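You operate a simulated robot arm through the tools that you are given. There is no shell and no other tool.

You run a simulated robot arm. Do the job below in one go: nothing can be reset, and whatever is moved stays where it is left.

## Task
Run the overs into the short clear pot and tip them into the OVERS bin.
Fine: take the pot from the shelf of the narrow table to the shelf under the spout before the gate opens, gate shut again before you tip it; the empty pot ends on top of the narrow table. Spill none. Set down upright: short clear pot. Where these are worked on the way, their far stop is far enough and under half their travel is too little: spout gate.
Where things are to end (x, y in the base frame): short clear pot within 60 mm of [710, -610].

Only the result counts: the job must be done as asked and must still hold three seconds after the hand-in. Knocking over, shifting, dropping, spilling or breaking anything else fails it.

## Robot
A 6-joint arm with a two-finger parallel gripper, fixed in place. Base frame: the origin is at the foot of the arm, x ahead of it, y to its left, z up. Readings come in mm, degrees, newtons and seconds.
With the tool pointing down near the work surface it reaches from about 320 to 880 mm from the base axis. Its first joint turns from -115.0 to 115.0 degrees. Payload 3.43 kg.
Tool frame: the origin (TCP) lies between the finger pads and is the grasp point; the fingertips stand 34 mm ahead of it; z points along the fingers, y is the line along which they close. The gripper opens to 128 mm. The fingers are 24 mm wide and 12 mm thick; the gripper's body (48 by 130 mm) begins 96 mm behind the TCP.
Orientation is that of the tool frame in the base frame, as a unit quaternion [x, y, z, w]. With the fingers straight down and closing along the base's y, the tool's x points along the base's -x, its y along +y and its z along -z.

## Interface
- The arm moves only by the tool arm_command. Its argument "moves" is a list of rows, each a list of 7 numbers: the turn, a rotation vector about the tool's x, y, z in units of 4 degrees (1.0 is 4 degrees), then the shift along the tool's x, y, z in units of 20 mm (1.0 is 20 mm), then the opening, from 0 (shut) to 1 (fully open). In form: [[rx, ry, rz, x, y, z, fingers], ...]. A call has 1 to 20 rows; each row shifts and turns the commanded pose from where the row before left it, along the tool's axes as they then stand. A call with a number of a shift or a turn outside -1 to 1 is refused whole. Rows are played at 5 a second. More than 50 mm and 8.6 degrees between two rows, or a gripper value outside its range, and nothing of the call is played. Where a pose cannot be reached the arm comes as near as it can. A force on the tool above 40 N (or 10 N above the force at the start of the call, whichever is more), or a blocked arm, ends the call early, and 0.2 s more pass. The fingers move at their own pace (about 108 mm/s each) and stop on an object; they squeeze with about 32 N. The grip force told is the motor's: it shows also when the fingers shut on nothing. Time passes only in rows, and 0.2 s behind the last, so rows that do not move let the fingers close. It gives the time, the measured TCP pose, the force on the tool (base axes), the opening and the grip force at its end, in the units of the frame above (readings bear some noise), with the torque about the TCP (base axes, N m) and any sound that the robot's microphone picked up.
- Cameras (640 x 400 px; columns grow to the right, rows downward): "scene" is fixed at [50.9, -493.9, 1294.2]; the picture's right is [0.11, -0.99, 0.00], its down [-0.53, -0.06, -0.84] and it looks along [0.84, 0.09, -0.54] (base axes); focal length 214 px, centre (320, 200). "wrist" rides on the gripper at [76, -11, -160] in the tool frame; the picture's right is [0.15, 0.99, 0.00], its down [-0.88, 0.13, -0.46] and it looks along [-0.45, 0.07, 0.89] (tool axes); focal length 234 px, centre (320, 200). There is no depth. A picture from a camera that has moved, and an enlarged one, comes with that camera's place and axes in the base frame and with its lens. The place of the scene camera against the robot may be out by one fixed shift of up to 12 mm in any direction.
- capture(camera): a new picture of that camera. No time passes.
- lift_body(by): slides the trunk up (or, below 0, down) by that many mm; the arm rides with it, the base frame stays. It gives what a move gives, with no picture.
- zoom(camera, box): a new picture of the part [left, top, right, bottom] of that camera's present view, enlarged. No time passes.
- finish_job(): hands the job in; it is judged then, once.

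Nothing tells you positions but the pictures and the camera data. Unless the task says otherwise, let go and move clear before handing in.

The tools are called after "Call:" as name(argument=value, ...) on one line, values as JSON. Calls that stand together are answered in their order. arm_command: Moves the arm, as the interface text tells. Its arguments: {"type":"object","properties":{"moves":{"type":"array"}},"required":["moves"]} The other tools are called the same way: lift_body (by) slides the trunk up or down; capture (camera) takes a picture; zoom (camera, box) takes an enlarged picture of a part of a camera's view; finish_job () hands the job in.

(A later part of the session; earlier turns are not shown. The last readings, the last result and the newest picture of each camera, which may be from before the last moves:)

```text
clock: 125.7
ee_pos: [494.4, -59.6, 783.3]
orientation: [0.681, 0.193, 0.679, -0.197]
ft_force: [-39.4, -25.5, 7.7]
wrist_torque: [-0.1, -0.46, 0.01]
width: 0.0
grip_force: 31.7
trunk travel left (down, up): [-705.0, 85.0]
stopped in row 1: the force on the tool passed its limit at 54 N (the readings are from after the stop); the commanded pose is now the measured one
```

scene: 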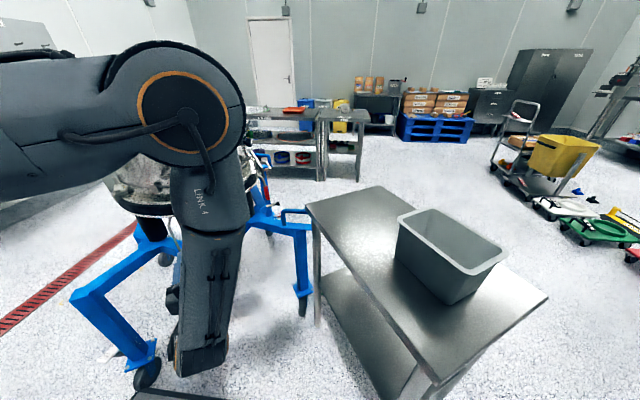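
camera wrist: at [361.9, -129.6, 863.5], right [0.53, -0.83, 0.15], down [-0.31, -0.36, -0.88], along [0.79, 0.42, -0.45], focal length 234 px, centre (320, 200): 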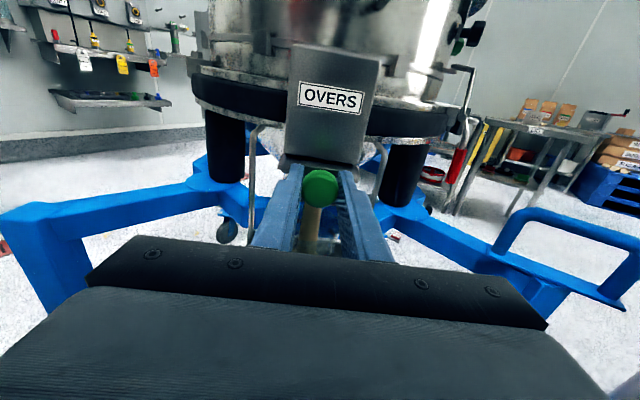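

It is firmly against a stop. I'll back off to the same viewpoint as my earlier closed-gate picture and compare.

Call:
arm_command(moves=[[0, 0, 0, 0.1, 0, -0.7, 0], [0, 0, 0, 0.07, 0, -0.7, 0.65], [0, 0, 0, 0, 0, 0, 0.65], [0, 0, 0, 0, 0, 0, 0.65]])

Call:
zoom(camera="wrist", box=[250, 100, 390, 250])

```text
clock: 126.7
ee_pos: [472.2, -72.0, 786.6]
orientation: [0.68, 0.197, 0.679, -0.197]
ft_force: [-0.6, 0.5, -0.2]
wrist_torque: [0.03, 0.01, -0.03]
width: 83.1
grip_force: 0.1
trunk travel left (down, up): [-705.0, 85.0]
```

```text
2.67 times, centred on (320, 175) of wrist
camera zoom: at [330.4, -147.9, 863.5], right [0.53, -0.84, 0.14], down [-0.32, -0.35, -0.88], along [0.79, 0.42, -0.45], focal length 624 px, centre (320, 267)
```

zoom: 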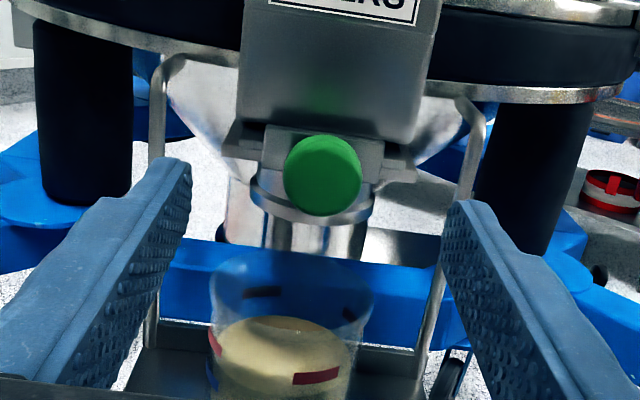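

The comparison matches the original closed position, so the gate is shut. The pot holds a settled heap between its lines; now I'll step back, turn the heading, and lower to pot height.

Call:
arm_command(moves=[[0, 0, 0, 0, 0, -0.8, 0.9], [0.5, 0, 0, 0, 0, -0.8, 0.9], [0.5, 0, 0, 0, 0, 0, 0.9], [0.47, 0, 0, 0, 0, 0, 0.9]])

Call:
lift_body(by=-130)

Call:
capture(camera="wrist")

Call:
capture(camera="scene")

```text
clock: 127.7
ee_pos: [443.4, -88.8, 787.6]
orientation: [0.67, 0.23, 0.667, -0.232]
ft_force: [0.5, 0.6, -0.4]
wrist_torque: [-0.06, -0.01, 0.03]
width: 115.0
grip_force: 0.0
trunk travel left (down, up): [-705.0, 85.0]
```

```text
clock: 129.3
ee_pos: [443.8, -89.8, 657.4]
orientation: [0.67, 0.23, 0.667, -0.232]
ft_force: [0.1, 0.2, 0.7]
wrist_torque: [0.0, -0.02, 0.03]
width: 115.0
grip_force: 0.1
trunk travel left (down, up): [-575.0, 215.0]
```

```text
taken
camera wrist: at [311.9, -179.0, 734.2], right [0.61, -0.78, 0.14], down [-0.28, -0.38, -0.88], along [0.74, 0.5, -0.45], focal length 234 px, centre (320, 200)
```

wrist: 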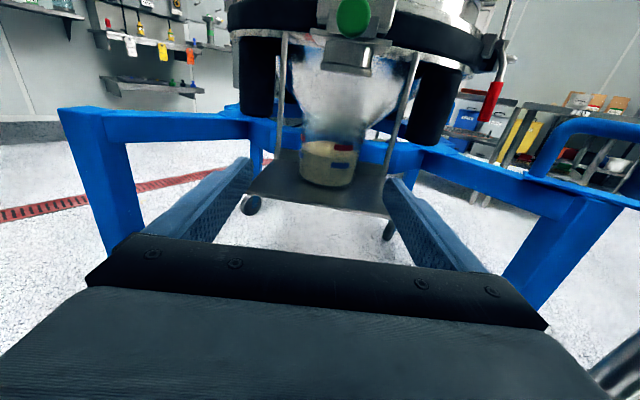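

```text
taken
```

scene: 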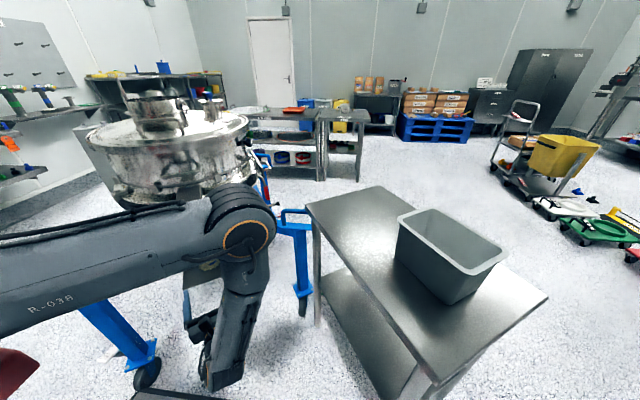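

The pot with its tan contents is visible on the shelf. I'll zoom to line up the grasp.

Call:
zoom(camera="wrist", box=[270, 100, 390, 200])

```text
4.00 times, centred on (330, 150) of wrist
camera zoom: at [311.9, -179.0, 734.2], right [0.61, -0.78, 0.14], down [-0.28, -0.38, -0.88], along [0.74, 0.5, -0.45], focal length 937 px, centre (280, 400)
```

zoom: 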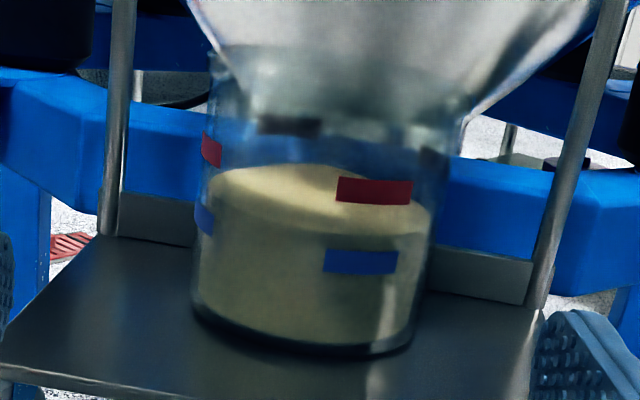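

Contents sit between the blue and red lines, and there's no spill. I'll move in around the pot at the same grasp height as before.

Call:
arm_command(moves=[[0, 0, 0, 0, 0.42, 0.5, 0.9], [0, 0, 0, 0, 0.41, 0.5, 0.9], [0, 0, 0, 0, 0, 0.8, 0.9], [0, 0, 0, 0, 0, 0.8, 0.9], [0, 0, 0, 0, 0, 0.8, 0.9], [0, 0, 0, 0, 0, 0.8, 0.9], [0, 0, 0, 0, 0, 0.8, 0.9]])

Call:
capture(camera="wrist")

```text
clock: 130.9
ee_pos: [532.8, -40.3, 657.8]
orientation: [0.67, 0.23, 0.667, -0.232]
ft_force: [0.3, 0.9, -0.1]
wrist_torque: [-0.01, -0.02, 0.0]
width: 115.3
grip_force: 0.1
trunk travel left (down, up): [-575.0, 215.0]
```

```text
taken
camera wrist: at [400.2, -130.6, 734.1], right [0.61, -0.78, 0.14], down [-0.28, -0.38, -0.88], along [0.74, 0.5, -0.45], focal length 234 px, centre (320, 200)
```

wrist: 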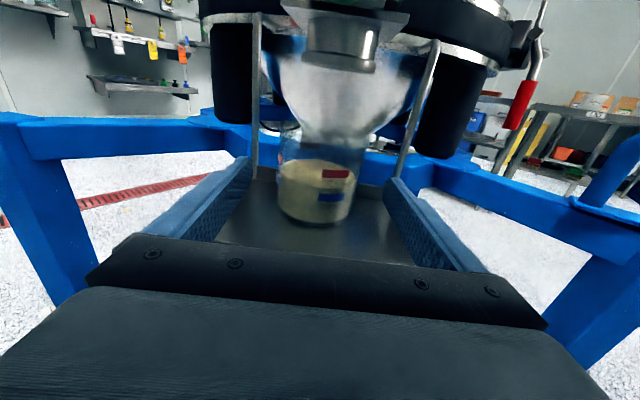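

The pot is centred between the fingers. I'll move in the last 84 mm.

Call:
arm_command(moves=[[0, 0, 0, 0, 0, 0.8, 0.9], [0, 0, 0, 0, 0, 0.8, 0.9], [0, 0, 0, 0, 0, 0.8, 0.9], [0, 0, 0, 0, 0, 0.7, 0.9], [0, 0, 0, 0, 0, 0.6, 0.9], [0, 0, 0, 0, 0, 0.5, 0.9], [0, 0, 0, 0, 0, 0, 0.9]])

Call:
zoom(camera="wrist", box=[230, 120, 410, 260])

```text
clock: 132.5
ee_pos: [600.0, 12.1, 657.9]
orientation: [0.669, 0.23, 0.667, -0.231]
ft_force: [0.0, -0.4, 0.0]
wrist_torque: [0.01, -0.02, 0.01]
width: 115.1
grip_force: 0.0
trunk travel left (down, up): [-575.0, 215.0]
```

```text
2.86 times, centred on (320, 190) of wrist
camera zoom: at [467.7, -78.2, 734.0], right [0.61, -0.78, 0.14], down [-0.28, -0.38, -0.88], along [0.74, 0.5, -0.45], focal length 669 px, centre (320, 229)
```

zoom: 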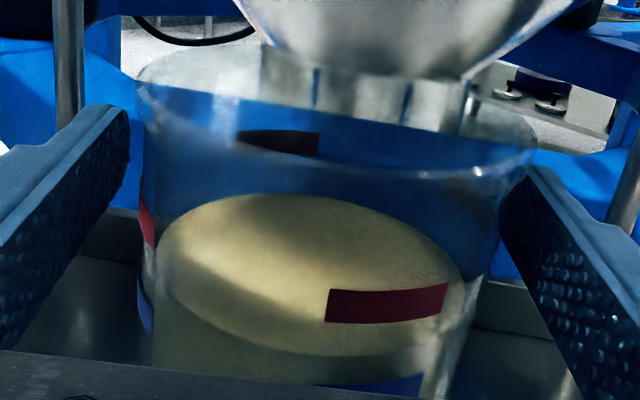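

The pot sits in the hand exactly as before. I'll close and confirm the grip.

Call:
arm_command(moves=[[0, 0, 0, 0, 0, 0, 0.75], [0, 0, 0, 0, 0, 0, 0], [0, 0, 0, 0, 0, 0, 0], [0, 0, 0, 0, 0, 0, 0], [0, 0, 0, 0, 0, 0, 0], [0, 0, 0, 0, 0, 0, 0], [0, 0, 0, 0, 0, 0, 0], [0, 0, 0, 0, 0, 0, 0]])

Call:
zoom(camera="wrist", box=[230, 120, 410, 260])

Call:
arm_command(moves=[[0, 0, 0, 0.15, 0, 0, 0], [0, 0, 0, 0.2, 0, 0, 0], [0, 0, 0, 0.15, 0, 0, 0], [0, 0, 0, 0, 0, 0, 0]])

Call:
zoom(camera="wrist", box=[230, 120, 410, 260])

```text
clock: 134.3
ee_pos: [599.9, 13.2, 656.9]
orientation: [0.669, 0.231, 0.667, -0.232]
ft_force: [0.6, -0.3, 0.4]
wrist_torque: [0.02, -0.01, -0.01]
width: 88.0
grip_force: 31.8
trunk travel left (down, up): [-575.0, 215.0]
```

```text
2.86 times, centred on (320, 190) of wrist
camera zoom: at [467.5, -78.3, 734.0], right [0.61, -0.78, 0.14], down [-0.28, -0.38, -0.88], along [0.74, 0.5, -0.45], focal length 669 px, centre (320, 229)
```

zoom: 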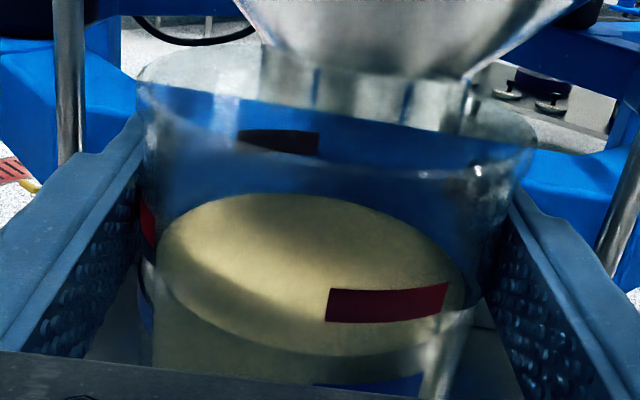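

```text
clock: 135.3
ee_pos: [599.3, 11.4, 667.5]
orientation: [0.669, 0.23, 0.668, -0.231]
ft_force: [1.0, -0.3, -2.6]
wrist_torque: [-0.01, -0.01, 0.01]
width: 87.8
grip_force: 31.7
trunk travel left (down, up): [-575.0, 215.0]
```

```text
2.86 times, centred on (320, 190) of wrist
camera zoom: at [467.4, -78.3, 744.2], right [0.61, -0.78, 0.14], down [-0.28, -0.38, -0.88], along [0.74, 0.5, -0.45], focal length 669 px, centre (320, 229)
```

zoom: 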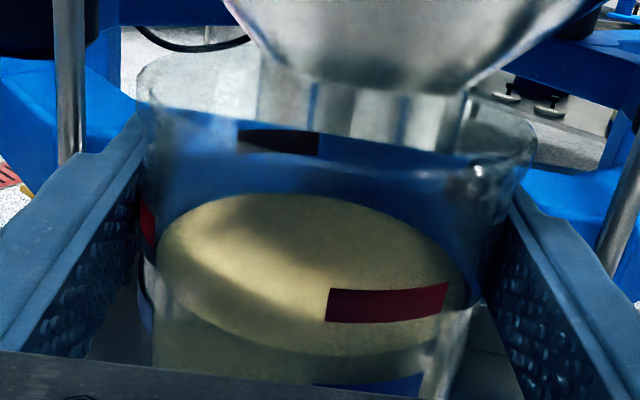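

The filled pot lifts cleanly with no slip. I'll raise a little more and back out slowly, keeping it level.

Call:
arm_command(moves=[[0, 0, 0, 0.2, 0, 0, 0], [0, 0, 0, 0.3, 0, 0, 0], [0, 0, 0, 0, 0, -0.2, 0], [0, 0, 0, 0, 0, -0.35, 0], [0, 0, 0, 0, 0, -0.45, 0], [0, 0, 0, 0, 0, -0.5, 0], [0, 0, 0, 0, 0, -0.5, 0], [0, 0, 0, 0, 0, -0.5, 0], [0, 0, 0, 0, 0, -0.5, 0], [0, 0, 0, 0, 0, -0.5, 0], [0, 0, 0, 0, 0, -0.5, 0], [0, 0, 0, 0, 0, -0.5, 0], [0, 0, 0, 0, 0, -0.5, 0], [0, 0, 0, 0, 0, -0.5, 0], [0, 0, 0, 0, 0, -0.5, 0], [0, 0, 0, 0, 0, -0.5, 0], [0, 0, 0, 0, 0, -0.5, 0], [0, 0, 0, 0, 0, -0.4, 0], [0, 0, 0, 0, 0, -0.2, 0]])

Call:
capture(camera="wrist")

Call:
capture(camera="scene")

```text
clock: 139.3
ee_pos: [478.9, -80.9, 676.5]
orientation: [0.67, 0.229, 0.667, -0.231]
ft_force: [0.0, 0.1, -0.7]
wrist_torque: [0.0, -0.02, -0.01]
width: 87.9
grip_force: 32.4
trunk travel left (down, up): [-575.0, 215.0]
```

```text
taken
camera wrist: at [346.7, -171.6, 753.7], right [0.61, -0.78, 0.14], down [-0.28, -0.38, -0.88], along [0.74, 0.5, -0.45], focal length 234 px, centre (320, 200)
```

wrist: 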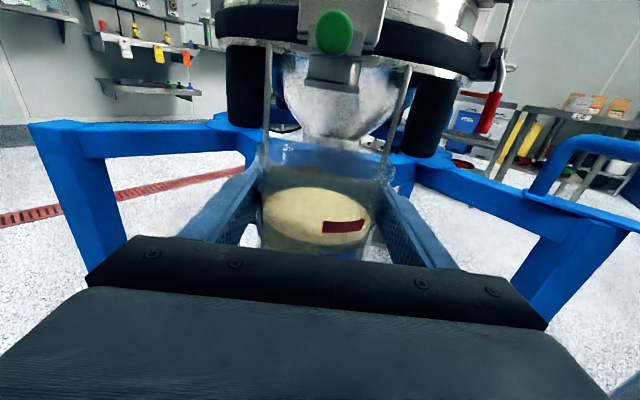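

```text
taken
```

scene: 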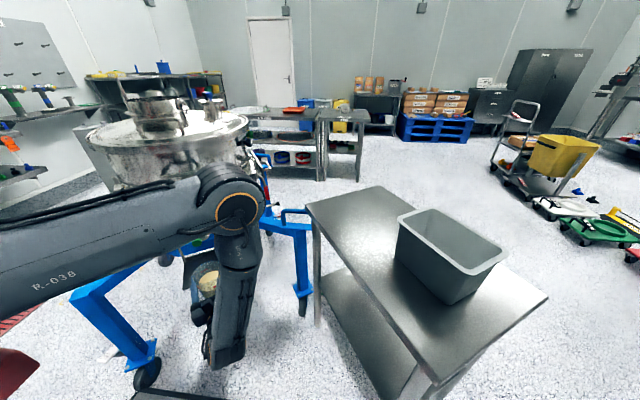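

The filled pot is clear of the shelf with the heap undisturbed. I'll glide it back and to the right, staying level.

Call:
arm_command(moves=[[0, 0, 0, 0, 0.15, -0.12, 0], [0.1, 0, 0, 0, 0.3, -0.25, 0], [0.13, 0, 0, 0, 0.45, -0.38, 0], [0.15, 0, 0, 0, 0.5, -0.42, 0], [0.15, 0, 0, 0, 0.5, -0.42, 0], [0.15, 0, 0, 0, 0.5, -0.42, 0], [0.15, 0, 0, 0, 0.5, -0.42, 0], [0.15, 0, 0, 0, 0.5, -0.42, 0], [0.15, 0, 0, 0, 0.5, -0.42, 0], [0.15, 0, 0, 0, 0.5, -0.42, 0], [0.15, 0, 0, 0, 0.5, -0.42, 0], [0.15, 0, 0, 0, 0.5, -0.42, 0], [0.15, 0, 0, 0, 0.5, -0.42, 0], [0.15, 0, 0, 0, 0.5, -0.42, 0], [0.15, 0, 0, 0, 0.5, -0.42, 0], [0.15, 0, 0, 0, 0.5, -0.42, 0], [0.15, 0, 0, 0, 0.45, -0.38, 0], [0.1, 0, 0, 0, 0.3, -0.25, 0], [0, 0, 0, 0, 0.15, -0.12, 0]])

Call:
zoom(camera="wrist", box=[230, 120, 410, 260])

Call:
capture(camera="scene")

```text
clock: 143.3
ee_pos: [489.6, -297.9, 677.4]
orientation: [0.648, 0.285, 0.646, -0.287]
ft_force: [0.1, 0.0, -1.8]
wrist_torque: [0.0, -0.01, -0.01]
width: 88.1
grip_force: 31.9
trunk travel left (down, up): [-575.0, 215.0]
```

```text
2.86 times, centred on (320, 190) of wrist
camera zoom: at [375.1, -409.1, 753.6], right [0.73, -0.66, 0.14], down [-0.21, -0.42, -0.88], along [0.65, 0.62, -0.45], focal length 669 px, centre (320, 229)
```

zoom: 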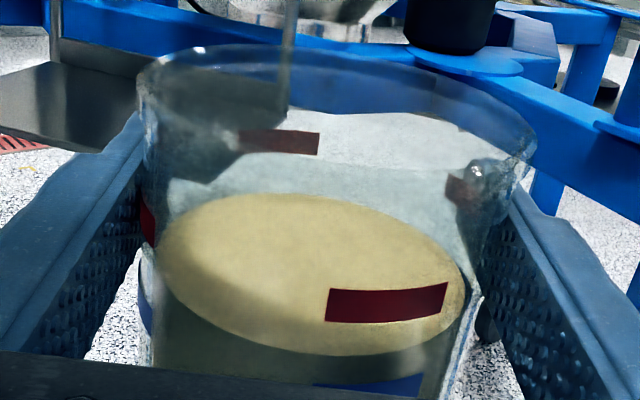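

```text
taken
```

scene: 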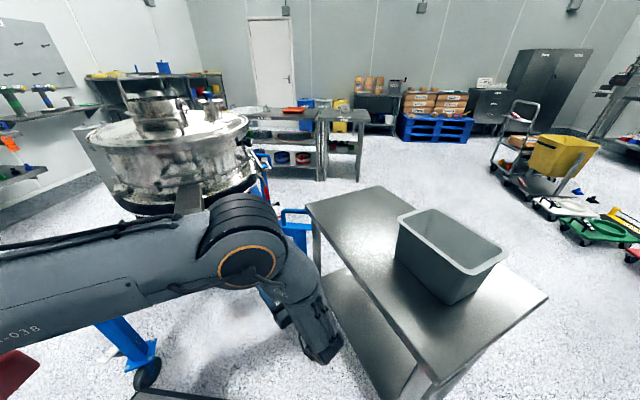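

All steady. I'll raise the trunk in two gentle stages, then lift with the arm to clear the tote's rim height.

Call:
lift_body(by=100)

Call:
lift_body(by=100)

Call:
arm_command(moves=[[0, 0, 0, 0.3, 0, 0, 0], [0, 0, 0, 0.5, 0, 0, 0], [0, 0, 0, 0.6, 0, 0, 0], [0, 0, 0, 0.6, 0, 0, 0], [0, 0, 0, 0.6, 0, 0, 0], [0, 0, 0, 0.6, 0, 0, 0], [0, 0, 0, 0.6, 0, 0, 0], [0, 0, 0, 0.6, 0, 0, 0], [0, 0, 0, 0.6, 0, 0, 0], [0, 0, 0, 0.6, 0, 0, 0], [0, 0, 0, 0.6, 0, 0, 0], [0, 0, 0, 0.6, 0, 0, 0], [0, 0, 0, 0.6, 0, 0, 0], [0, 0, 0, 0.6, 0, 0, 0], [0, 0, 0, 0.6, 0, 0, 0], [0, 0, 0, 0.6, 0, 0, 0], [0, 0, 0, 0.5, 0, 0, 0], [0, 0, 0, 0.3, 0, 0, 0]])

Call:
capture(camera="wrist")

Call:
capture(camera="scene")

```text
clock: 144.6
ee_pos: [489.8, -298.2, 776.8]
orientation: [0.648, 0.285, 0.645, -0.288]
ft_force: [-0.9, 0.6, -2.2]
wrist_torque: [-0.01, -0.02, -0.01]
width: 87.7
grip_force: 31.9
trunk travel left (down, up): [-675.0, 115.0]
```

```text
clock: 146.0
ee_pos: [489.7, -299.1, 878.3]
orientation: [0.648, 0.286, 0.645, -0.288]
ft_force: [-0.2, -0.5, -2.4]
wrist_torque: [0.0, -0.02, -0.03]
width: 87.9
grip_force: 31.5
trunk travel left (down, up): [-775.0, 15.0]
```

```text
clock: 149.8
ee_pos: [491.7, -299.3, 1078.1]
orientation: [0.647, 0.286, 0.646, -0.287]
ft_force: [0.8, -1.2, -1.9]
wrist_torque: [0.01, -0.01, -0.02]
width: 87.7
grip_force: 32.5
trunk travel left (down, up): [-775.0, 15.0]
```

```text
taken
camera wrist: at [376.5, -410.0, 1154.0], right [0.73, -0.66, 0.14], down [-0.21, -0.42, -0.88], along [0.65, 0.62, -0.45], focal length 234 px, centre (320, 200)
```

wrist: 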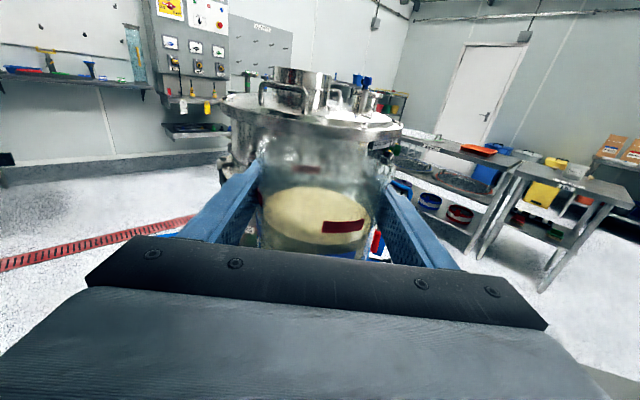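

```text
taken
```

scene: 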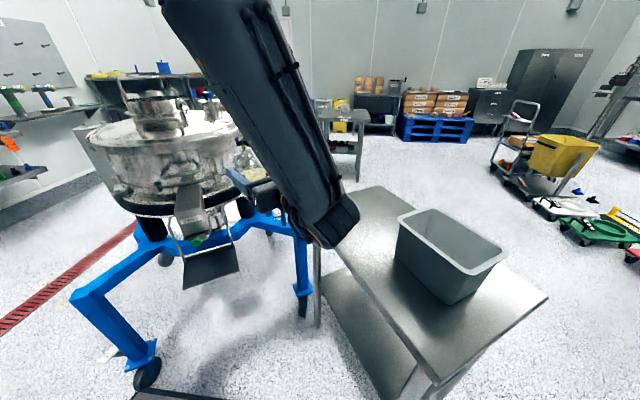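

At safe height. I'll zoom to confirm the shelf under the spout is clean, and shift slightly before swinging toward the tote.

Call:
zoom(camera="scene", box=[150, 180, 270, 300])

Call:
arm_command(moves=[[0, 0, 0, 0, -0.25, -0.18, 0], [0, 0, 0, 0, -0.5, -0.36, 0], [0, 0, 0, 0, -0.6, -0.42, 0], [0, 0, 0, 0, -0.6, -0.42, 0], [0, 0, 0, 0, -0.6, -0.42, 0], [0, 0, 0, 0, -0.45, -0.3, 0], [0, 0, 0, 0, -0.2, -0.15, 0]])

```text
3.33 times, centred on (210, 240) of scene
camera zoom: at [50.9, -493.9, 1294.2], right [0.11, -0.99, 0.0], down [-0.53, -0.06, -0.84], along [0.84, 0.09, -0.54], focal length 715 px, centre (687, 67)
```

zoom: 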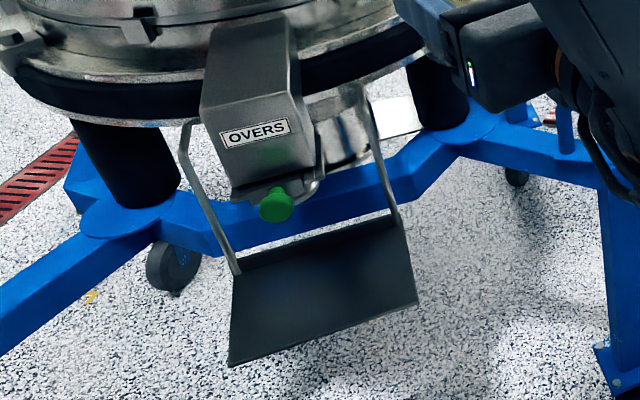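

```text
clock: 151.4
ee_pos: [412.8, -288.2, 1078.8]
orientation: [0.648, 0.286, 0.645, -0.288]
ft_force: [0.4, 0.2, -1.8]
wrist_torque: [0.03, -0.01, -0.01]
width: 87.6
grip_force: 31.9
trunk travel left (down, up): [-775.0, 15.0]
```

The shelf is clean and the knob is at exactly its original closed position. Now I'll swing the hand toward the table, keeping the pot level.

Call:
arm_command(moves=[[-0.3, 0, 0, 0, 0.26, 0, 0], [-0.6, 0, 0, 0, 0.52, 0, 0], [-0.9, 0, 0, 0, 0.78, 0, 0], [-1, 0, 0, 0, 0.87, 0, 0], [-1, 0, 0, 0, 0.87, 0, 0], [-1, 0, 0, 0, 0.87, 0, 0], [-1, 0, 0, 0, 0.87, 0, 0], [-1, 0, 0, 0, 0.87, 0, 0], [-1, 0, 0, 0, 0.87, 0, 0], [-1, 0, 0, 0, 0.87, 0, 0]])

Call:
capture(camera="wrist")

Call:
capture(camera="scene")

```text
clock: 153.6
ee_pos: [491.3, -416.8, 1078.4]
orientation: [0.704, 0.077, 0.702, -0.078]
ft_force: [0.5, -0.1, -1.9]
wrist_torque: [-0.03, 0.0, -0.03]
width: 87.5
grip_force: 31.7
trunk travel left (down, up): [-775.0, 15.0]
```

```text
taken
camera wrist: at [334.4, -441.8, 1154.6], right [0.22, -0.97, 0.14], down [-0.42, -0.23, -0.88], along [0.88, 0.13, -0.45], focal length 234 px, centre (320, 200)
```

wrist: 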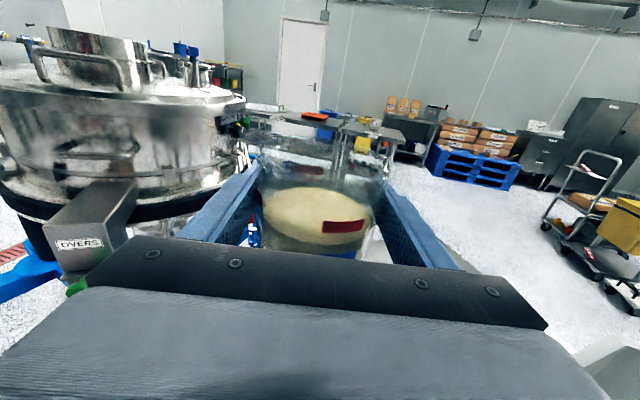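

```text
taken
```

scene: 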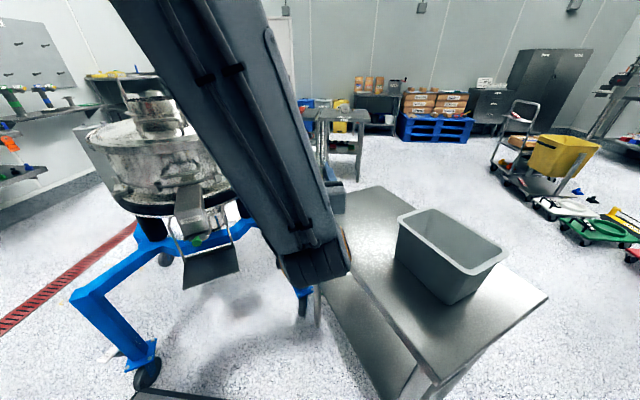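

Swing is going well at heading 13°. I'll continue to about -21°.

Call:
arm_command(moves=[[-0.6, 0, 0, 0, 0.52, 0, 0], [-1, 0, 0, 0, 0.87, 0, 0], [-1, 0, 0, 0, 0.87, 0, 0], [-1, 0, 0, 0, 0.87, 0, 0], [-1, 0, 0, 0, 0.87, 0, 0], [-1, 0, 0, 0, 0.87, 0, 0], [-1, 0, 0, 0, 0.87, 0, 0], [-0.8, 0, 0, 0, 0.7, 0, 0], [-0.6, 0, 0, 0, 0.5, 0, 0], [-0.4, 0, 0, 0, 0.35, 0, 0]])

Call:
capture(camera="wrist")

Call:
capture(camera="scene")

```text
clock: 155.8
ee_pos: [486.7, -559.4, 1076.6]
orientation: [0.696, -0.129, 0.694, 0.129]
ft_force: [0.6, -0.7, -3.1]
wrist_torque: [0.0, -0.03, -0.01]
width: 87.9
grip_force: 32.1
trunk travel left (down, up): [-775.0, 15.0]
```

```text
taken
camera wrist: at [342.5, -492.5, 1152.4], right [-0.35, -0.92, 0.15], down [-0.48, 0.04, -0.88], along [0.81, -0.38, -0.45], focal length 234 px, centre (320, 200)
```

wrist: 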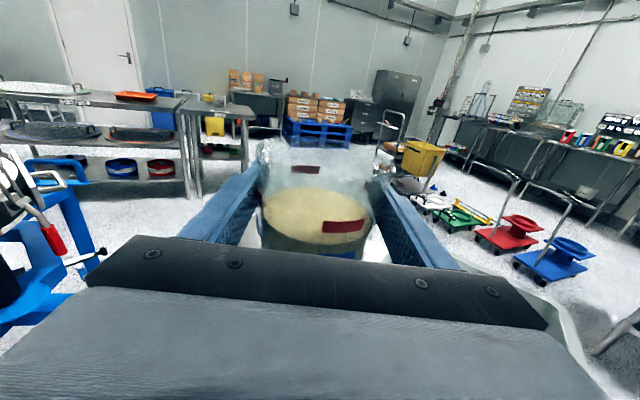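

```text
taken
```

scene: 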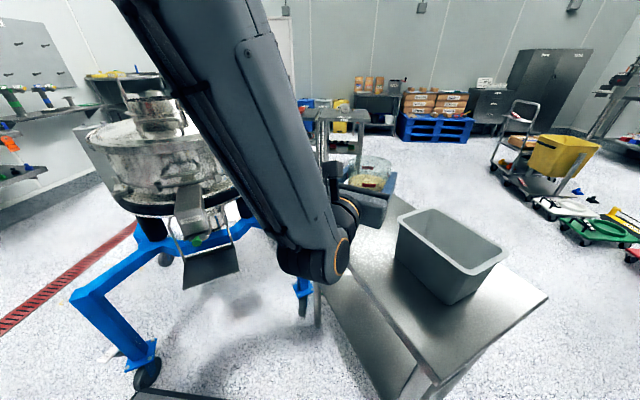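

The tote is hidden beside the hand from here, so I'll shift back and right until it lies ahead of the hand, letting me measure its rim before tipping.

Call:
arm_command(moves=[[0, 0, 0, 0, 0.2, -0.2, 0], [-0.1, 0, 0, 0, 0.4, -0.4, 0], [-0.12, 0, 0, 0, 0.5, -0.5, 0], [-0.12, 0, 0, 0, 0.5, -0.5, 0], [-0.12, 0, 0, 0, 0.5, -0.5, 0], [-0.12, 0, 0, 0, 0.5, -0.5, 0], [-0.12, 0, 0, 0, 0.5, -0.5, 0], [-0.12, 0, 0, 0, 0.5, -0.5, 0], [-0.12, 0, 0, 0, 0.5, -0.5, 0], [-0.12, 0, 0, 0, 0.5, -0.5, 0], [-0.12, 0, 0, 0, 0.5, -0.5, 0], [-0.12, 0, 0, 0, 0.5, -0.5, 0], [-0.12, 0, 0, 0, 0.5, -0.5, 0], [-0.12, 0, 0, 0, 0.5, -0.5, 0], [-0.12, 0, 0, 0, 0.4, -0.4, 0], [0, 0, 0, 0, 0.2, -0.2, 0]])

Call:
capture(camera="wrist")

Call:
capture(camera="scene")

```text
clock: 159.2
ee_pos: [297.1, -635.1, 1077.0]
orientation: [0.689, -0.168, 0.684, 0.168]
ft_force: [-1.3, -0.7, -2.1]
wrist_torque: [-0.02, 0.0, 0.01]
width: 87.7
grip_force: 31.9
trunk travel left (down, up): [-775.0, 15.0]
```

```text
taken
camera wrist: at [161.5, -550.5, 1154.0], right [-0.46, -0.88, 0.15], down [-0.47, 0.1, -0.88], along [0.76, -0.47, -0.45], focal length 234 px, centre (320, 200)
```

wrist: 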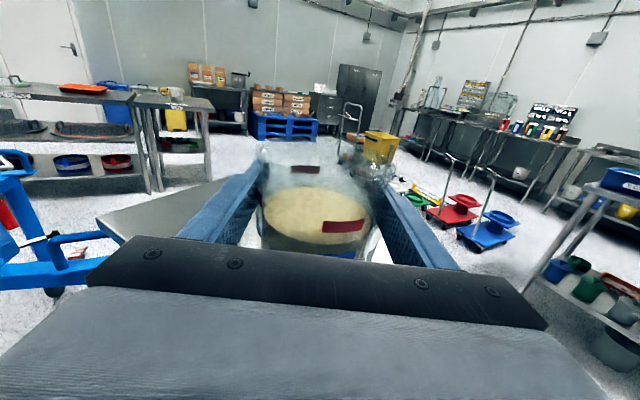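

```text
taken
```

scene: 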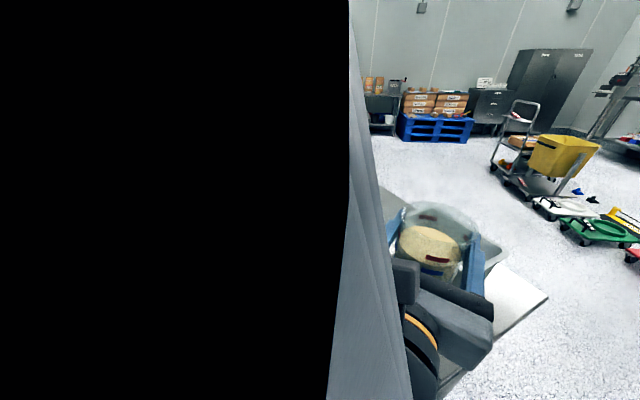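

The tote lies right behind the pot from here. I'll zoom into the view through and around the clear pot.

Call:
zoom(camera="wrist", box=[225, 130, 425, 270])

Call:
zoom(camera="scene", box=[370, 180, 560, 340])

```text
2.86 times, centred on (325, 200) of wrist
camera zoom: at [161.5, -550.5, 1154.0], right [-0.46, -0.88, 0.15], down [-0.47, 0.1, -0.88], along [0.76, -0.47, -0.45], focal length 669 px, centre (306, 200)
```

zoom: 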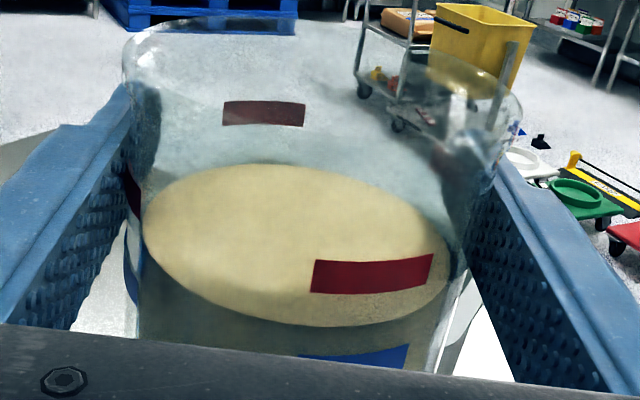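

```text
2.50 times, centred on (465, 260) of scene
camera zoom: at [50.9, -493.9, 1294.2], right [0.11, -0.99, 0.0], down [-0.53, -0.06, -0.84], along [0.84, 0.09, -0.54], focal length 536 px, centre (-42, 50)
```

zoom: 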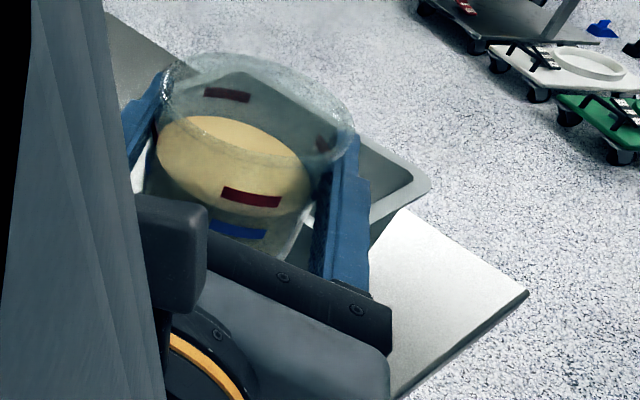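

Projecting the pot into the scene picture agrees with the arm reading to about 4 mm, so my tote estimate (centre about (455, -744), rim z about 962) is trustworthy. I'll carry the pot over the tote at safe height.

Call:
arm_command(moves=[[0, 0, 0, 0, 0.05, 0.25, 0], [0, 0, 0, 0, 0.12, 0.5, 0], [0, 0, 0, 0, 0.17, 0.7, 0], [0, 0, 0, 0, 0.17, 0.7, 0], [0, 0, 0, 0, 0.17, 0.7, 0], [0, 0, 0, 0, 0.17, 0.7, 0], [0, 0, 0, 0, 0.17, 0.7, 0], [0, 0, 0, 0, 0.17, 0.7, 0], [0, 0, 0, 0, 0.17, 0.7, 0], [0, 0, 0, 0, 0.17, 0.7, 0], [0, 0, 0, 0, 0.17, 0.7, 0], [0, 0, 0, 0, 0.17, 0.7, 0], [0, 0, 0, 0, 0.17, 0.7, 0], [0, 0, 0, 0, 0.17, 0.7, 0], [0, 0, 0, 0, 0.17, 0.7, 0], [0, 0, 0, 0, 0.1, 0.4, 0], [0, 0, 0, 0, 0, 0.15, 0]])

Call:
capture(camera="scene")

Call:
capture(camera="wrist")

```text
clock: 162.8
ee_pos: [458.1, -772.5, 1077.6]
orientation: [0.689, -0.169, 0.684, 0.169]
ft_force: [-0.5, 0.3, -1.3]
wrist_torque: [-0.01, 0.0, 0.0]
width: 87.4
grip_force: 31.8
trunk travel left (down, up): [-775.0, 15.0]
```

```text
taken
```

scene: 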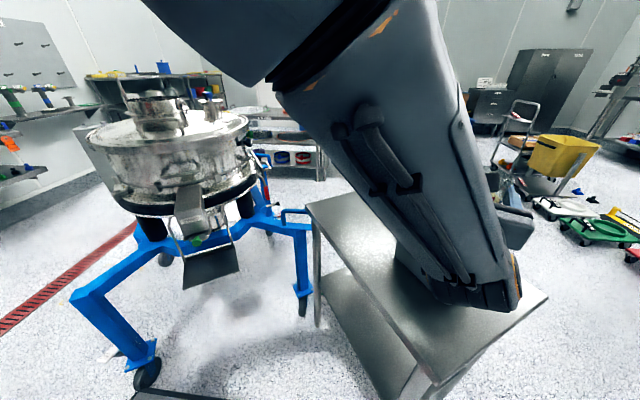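

```text
taken
camera wrist: at [322.4, -690.0, 1153.2], right [-0.46, -0.88, 0.15], down [-0.47, 0.1, -0.88], along [0.76, -0.47, -0.45], focal length 234 px, centre (320, 200)
```

wrist: 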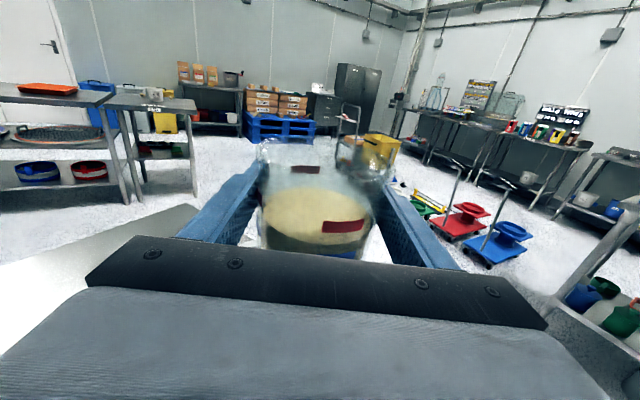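

I slightly overshot the intended spot. Before correcting, I'll zoom around the fingers to spot the tote's rim and confirm its position.

Call:
zoom(camera="wrist", box=[180, 150, 300, 260])

Call:
zoom(camera="wrist", box=[340, 170, 480, 290])

Call:
zoom(camera="scene", box=[380, 200, 560, 340])

```text
3.64 times, centred on (240, 205) of wrist
camera zoom: at [322.4, -690.0, 1153.2], right [-0.46, -0.88, 0.15], down [-0.47, 0.1, -0.88], along [0.76, -0.47, -0.45], focal length 852 px, centre (611, 182)
```

zoom: 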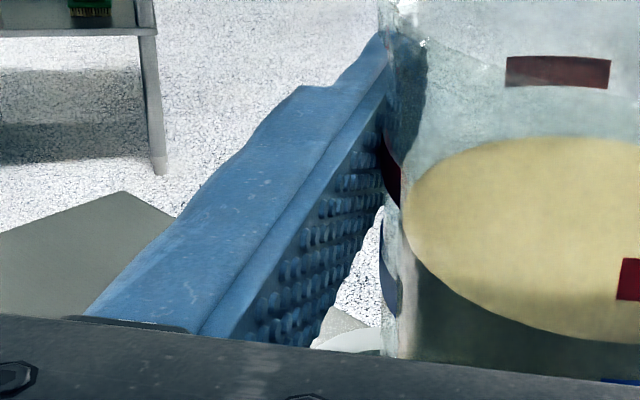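

```text
3.33 times, centred on (410, 230) of wrist
camera zoom: at [322.4, -690.0, 1153.2], right [-0.46, -0.88, 0.15], down [-0.47, 0.1, -0.88], along [0.76, -0.47, -0.45], focal length 781 px, centre (20, 100)
```

zoom: 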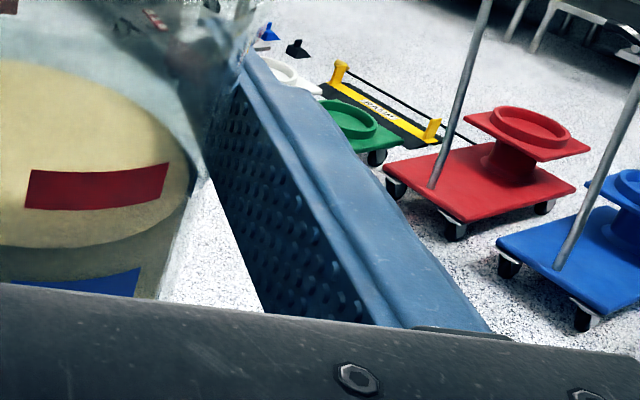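

```text
2.86 times, centred on (470, 270) of scene
camera zoom: at [50.9, -493.9, 1294.2], right [0.11, -0.99, 0.0], down [-0.53, -0.06, -0.84], along [0.84, 0.09, -0.54], focal length 613 px, centre (-109, 0)
```

zoom: 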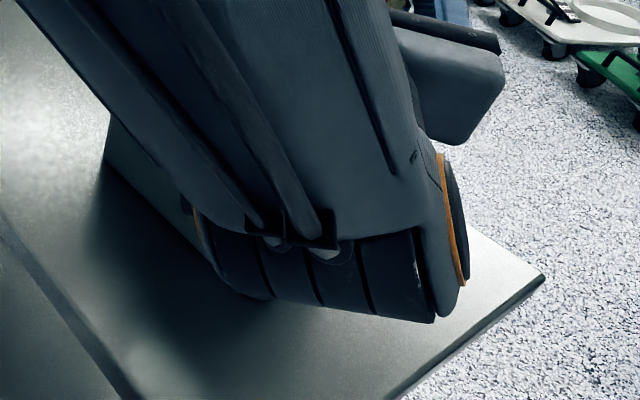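

The tote's rounded rim corner peeks out exactly where predicted, and the table corner also matches. I'll move back 14 mm and lower to tipping height.

Call:
arm_command(moves=[[0, 0, 0, 0, 0, -0.3, 0], [0, 0, 0, 0, 0, -0.41, 0], [0, 0, 0, -0.3, 0, 0, 0], [0, 0, 0, -0.4, 0, 0, 0], [0, 0, 0, -0.4, 0, 0, 0], [0, 0, 0, -0.3, 0, 0, 0], [0, 0, 0, -0.1, 0, 0, 0], [0, 0, 0, 0, 0, 0, 0]])

Call:
zoom(camera="wrist", box=[180, 150, 460, 270])

```text
clock: 164.6
ee_pos: [445.4, -766.9, 1046.3]
orientation: [0.688, -0.169, 0.685, 0.168]
ft_force: [-0.6, 0.8, -2.2]
wrist_torque: [0.01, 0.02, -0.02]
width: 88.1
grip_force: 32.0
trunk travel left (down, up): [-775.0, 15.0]
```

```text
2.29 times, centred on (320, 210) of wrist
camera zoom: at [309.2, -683.9, 1123.4], right [-0.46, -0.88, 0.15], down [-0.47, 0.1, -0.88], along [0.76, -0.47, -0.45], focal length 535 px, centre (320, 177)
```

zoom: 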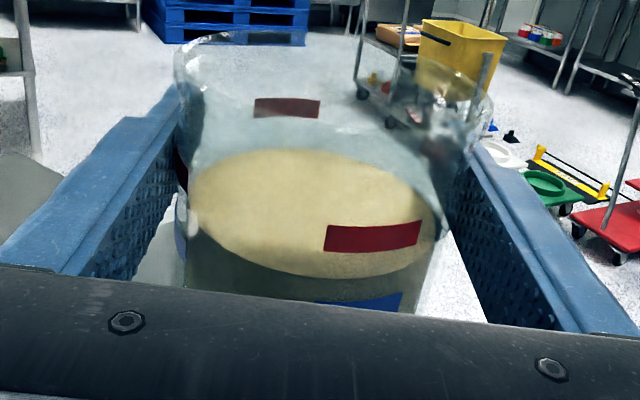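

Positioned over the tote at z 1046. I'll start tipping to the left slowly and watch.

Call:
arm_command(moves=[[0, 0, -0.3, 0, 0, 0, 0], [0, 0, -0.5, 0, 0, 0, 0], [0, 0, -0.6, 0, 0, 0, 0], [0, 0, -0.6, 0, 0, 0, 0], [0, 0, -0.6, 0, 0, 0, 0], [0, 0, -0.6, 0, 0, 0, 0], [0, 0, -0.6, 0, 0, 0, 0], [0, 0, -0.6, 0, 0, 0, 0], [0, 0, -0.6, 0, 0, 0, 0], [0, 0, -0.6, 0, 0, 0, 0], [0, 0, -0.6, 0, 0, 0, 0], [0, 0, -0.6, 0, 0, 0, 0], [0, 0, -0.6, 0, 0, 0, 0]])

Call:
capture(camera="wrist")

Call:
capture(camera="scene")

```text
clock: 167.4
ee_pos: [445.8, -768.0, 1047.2]
orientation: [0.709, 0.014, 0.619, 0.338]
ft_force: [0.7, 0.4, -1.7]
wrist_torque: [0.04, -0.03, 0.01]
width: 87.9
grip_force: 31.8
trunk travel left (down, up): [-775.0, 15.0]
```

```text
taken
camera wrist: at [326.6, -651.5, 1107.8], right [-0.36, -0.7, 0.62], down [-0.66, -0.27, -0.7], along [0.66, -0.66, -0.36], focal length 234 px, centre (320, 200)
```

wrist: 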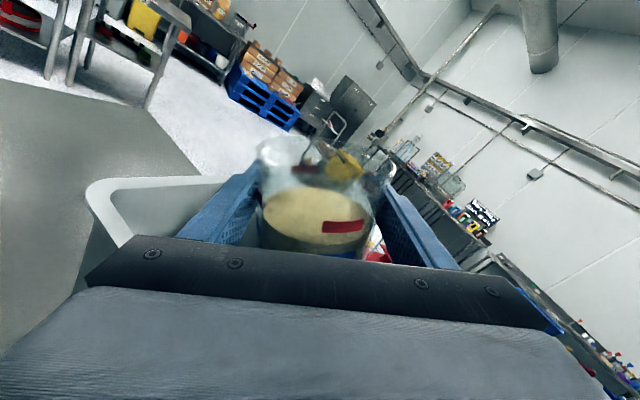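

```text
taken
```

scene: 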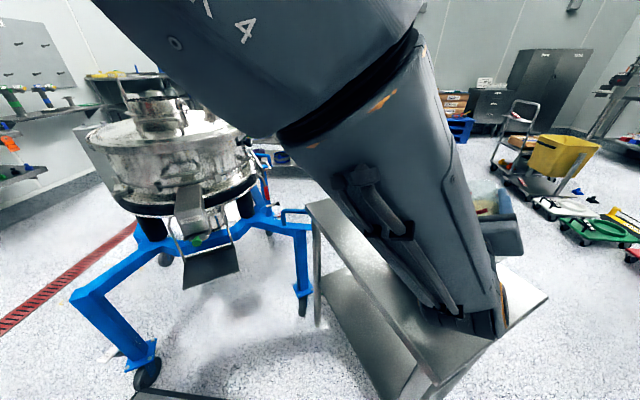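

Now the tote's rim is clearly visible on the left, and it matches my estimate within about 5 mm, so the lip will be well inside. I'll keep tipping.

Call:
arm_command(moves=[[0, 0, -0.6, 0, 0, 0, 0], [0, 0, -0.6, 0, 0, 0, 0], [0, 0, -0.6, 0, 0, 0, 0], [0, 0, -0.6, 0, 0, 0, 0], [0, 0, -0.6, 0, 0, 0, 0], [0, 0, -0.6, 0, 0, 0, 0], [0, 0, -0.6, 0, 0, 0, 0]])

Call:
capture(camera="wrist")

```text
clock: 169.0
ee_pos: [444.3, -766.5, 1047.1]
orientation: [0.699, 0.116, 0.563, 0.425]
ft_force: [0.0, 0.3, -2.0]
wrist_torque: [0.02, -0.03, -0.01]
width: 87.8
grip_force: 32.1
trunk travel left (down, up): [-775.0, 15.0]
```

```text
taken
camera wrist: at [333.1, -638.2, 1092.3], right [-0.26, -0.51, 0.82], down [-0.74, -0.43, -0.51], along [0.61, -0.74, -0.27], focal length 234 px, centre (320, 200)
```

wrist: 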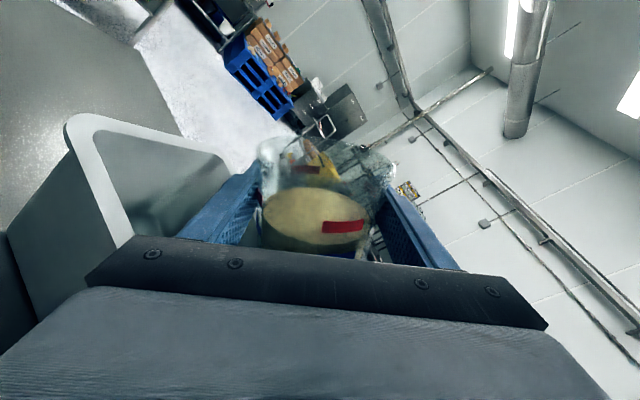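

Tilt is about 46° and nothing has poured yet; the tote opening lies right under the lip side. I'll continue.

Call:
arm_command(moves=[[0, 0, -0.6, 0, 0, 0, 0], [0, 0, -0.6, 0, 0, 0, 0], [0, 0, -0.6, 0, 0, 0, 0], [0, 0, -0.6, 0, 0, 0, 0], [0, 0, -0.6, 0, 0, 0, 0], [0, 0, -0.6, 0, 0, 0, 0]])

Call:
capture(camera="wrist")

Call:
zoom(camera="wrist", box=[200, 120, 400, 260])

```text
clock: 170.4
ee_pos: [445.4, -767.5, 1047.5]
orientation: [0.679, 0.203, 0.505, 0.492]
ft_force: [-0.2, 0.9, -1.0]
wrist_torque: [0.07, -0.02, 0.0]
width: 87.9
grip_force: 32.3
trunk travel left (down, up): [-775.0, 15.0]
```

```text
taken
camera wrist: at [337.6, -629.5, 1074.8], right [-0.16, -0.32, 0.94], down [-0.79, -0.53, -0.31], along [0.59, -0.79, -0.16], focal length 234 px, centre (320, 200)
```

wrist: 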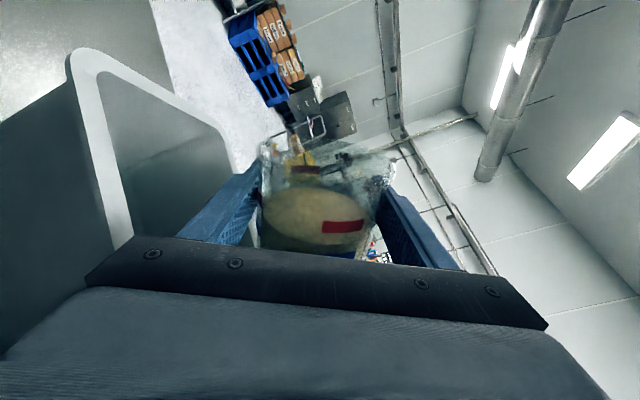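

```text
2.86 times, centred on (300, 190) of wrist
camera zoom: at [337.6, -629.5, 1074.8], right [-0.16, -0.32, 0.94], down [-0.79, -0.53, -0.31], along [0.59, -0.79, -0.16], focal length 669 px, centre (377, 229)
```

zoom: 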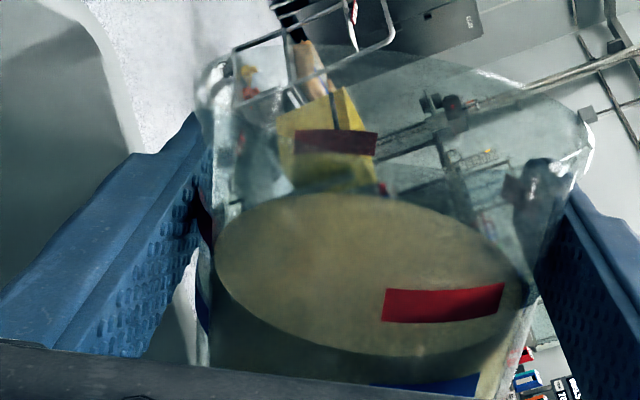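

Tilt is 61° with the contents still held. I'll keep tipping in small steps.

Call:
arm_command(moves=[[0, 0, -0.6, 0, 0, 0, 0], [0, 0, -0.6, 0, 0, 0, 0], [0, 0, -0.6, 0, 0, 0, 0], [0, 0, -0.6, 0, 0, 0, 0], [0, 0, 0, 0, 0, 0, 0]])

Call:
capture(camera="wrist")

Call:
zoom(camera="wrist", box=[200, 120, 400, 260])

```text
clock: 171.6
ee_pos: [446.0, -767.8, 1048.0]
orientation: [0.66, 0.26, 0.462, 0.533]
ft_force: [-0.3, -0.3, -2.4]
wrist_torque: [0.0, -0.04, 0.02]
width: 87.9
grip_force: 32.0
trunk travel left (down, up): [-775.0, 15.0]
```

```text
taken
camera wrist: at [338.9, -626.5, 1062.7], right [-0.09, -0.17, 0.98], down [-0.81, -0.56, -0.17], along [0.58, -0.81, -0.09], focal length 234 px, centre (320, 200)
```

wrist: 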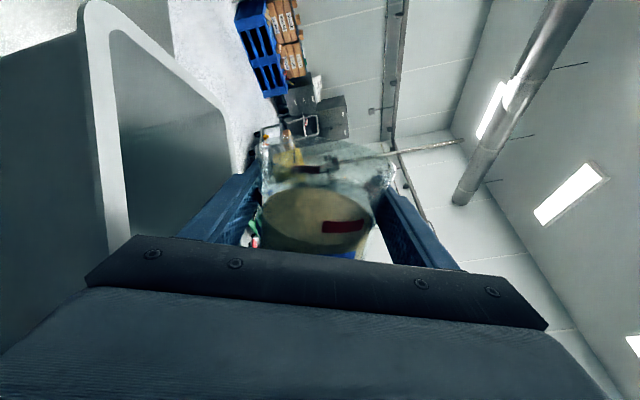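

```text
2.86 times, centred on (300, 190) of wrist
camera zoom: at [338.9, -626.5, 1062.7], right [-0.09, -0.17, 0.98], down [-0.81, -0.56, -0.17], along [0.58, -0.81, -0.09], focal length 669 px, centre (377, 229)
```

zoom: 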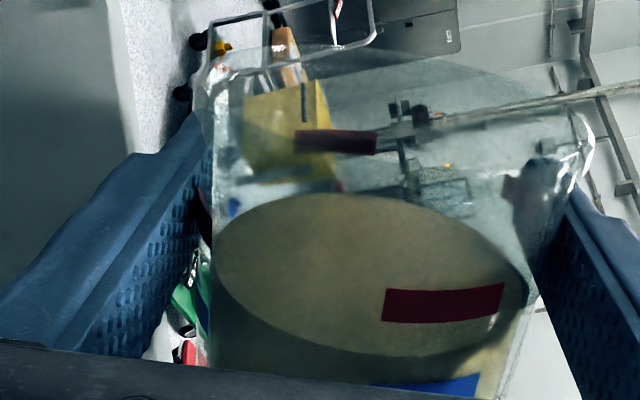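

Tilt is about 71°, still holding. I'll continue toward 90° in small steps.

Call:
arm_command(moves=[[0, 0, -0.6, 0, 0, 0, 0], [0, 0, -0.6, 0, 0, 0, 0], [0, 0, -0.6, 0, 0, 0, 0], [0, 0, -0.6, 0, 0, 0, 0], [0, 0, 0, 0, 0, 0, 0]])

Call:
capture(camera="wrist")

Call:
zoom(camera="wrist", box=[200, 120, 400, 260])

```text
clock: 172.8
ee_pos: [444.4, -766.9, 1047.1]
orientation: [0.635, 0.313, 0.416, 0.57]
ft_force: [0.1, 1.2, -2.1]
wrist_torque: [0.03, -0.04, 0.01]
width: 87.6
grip_force: 31.9
trunk travel left (down, up): [-775.0, 15.0]
```

```text
taken
camera wrist: at [339.7, -625.0, 1049.4], right [-0.01, -0.03, 1.0], down [-0.82, -0.58, -0.02], along [0.58, -0.82, -0.02], focal length 234 px, centre (320, 200)
```

wrist: 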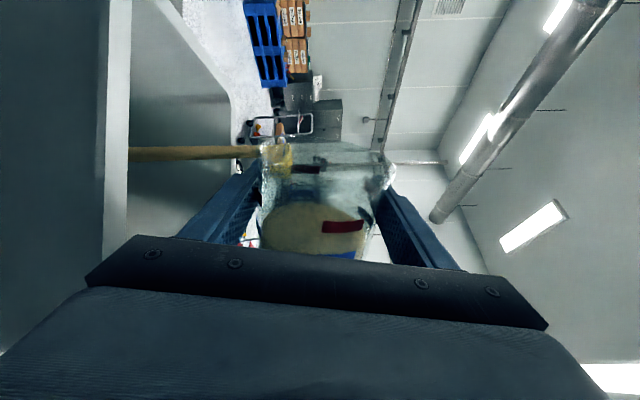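

```text
2.86 times, centred on (300, 190) of wrist
camera zoom: at [339.7, -625.0, 1049.4], right [-0.01, -0.03, 1.0], down [-0.82, -0.58, -0.02], along [0.58, -0.82, -0.02], focal length 669 px, centre (377, 229)
```

zoom: 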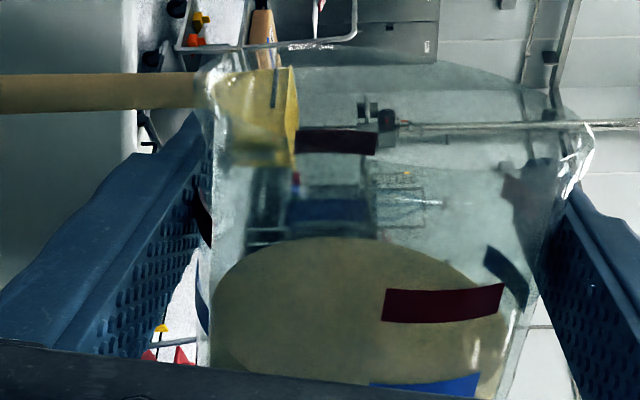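

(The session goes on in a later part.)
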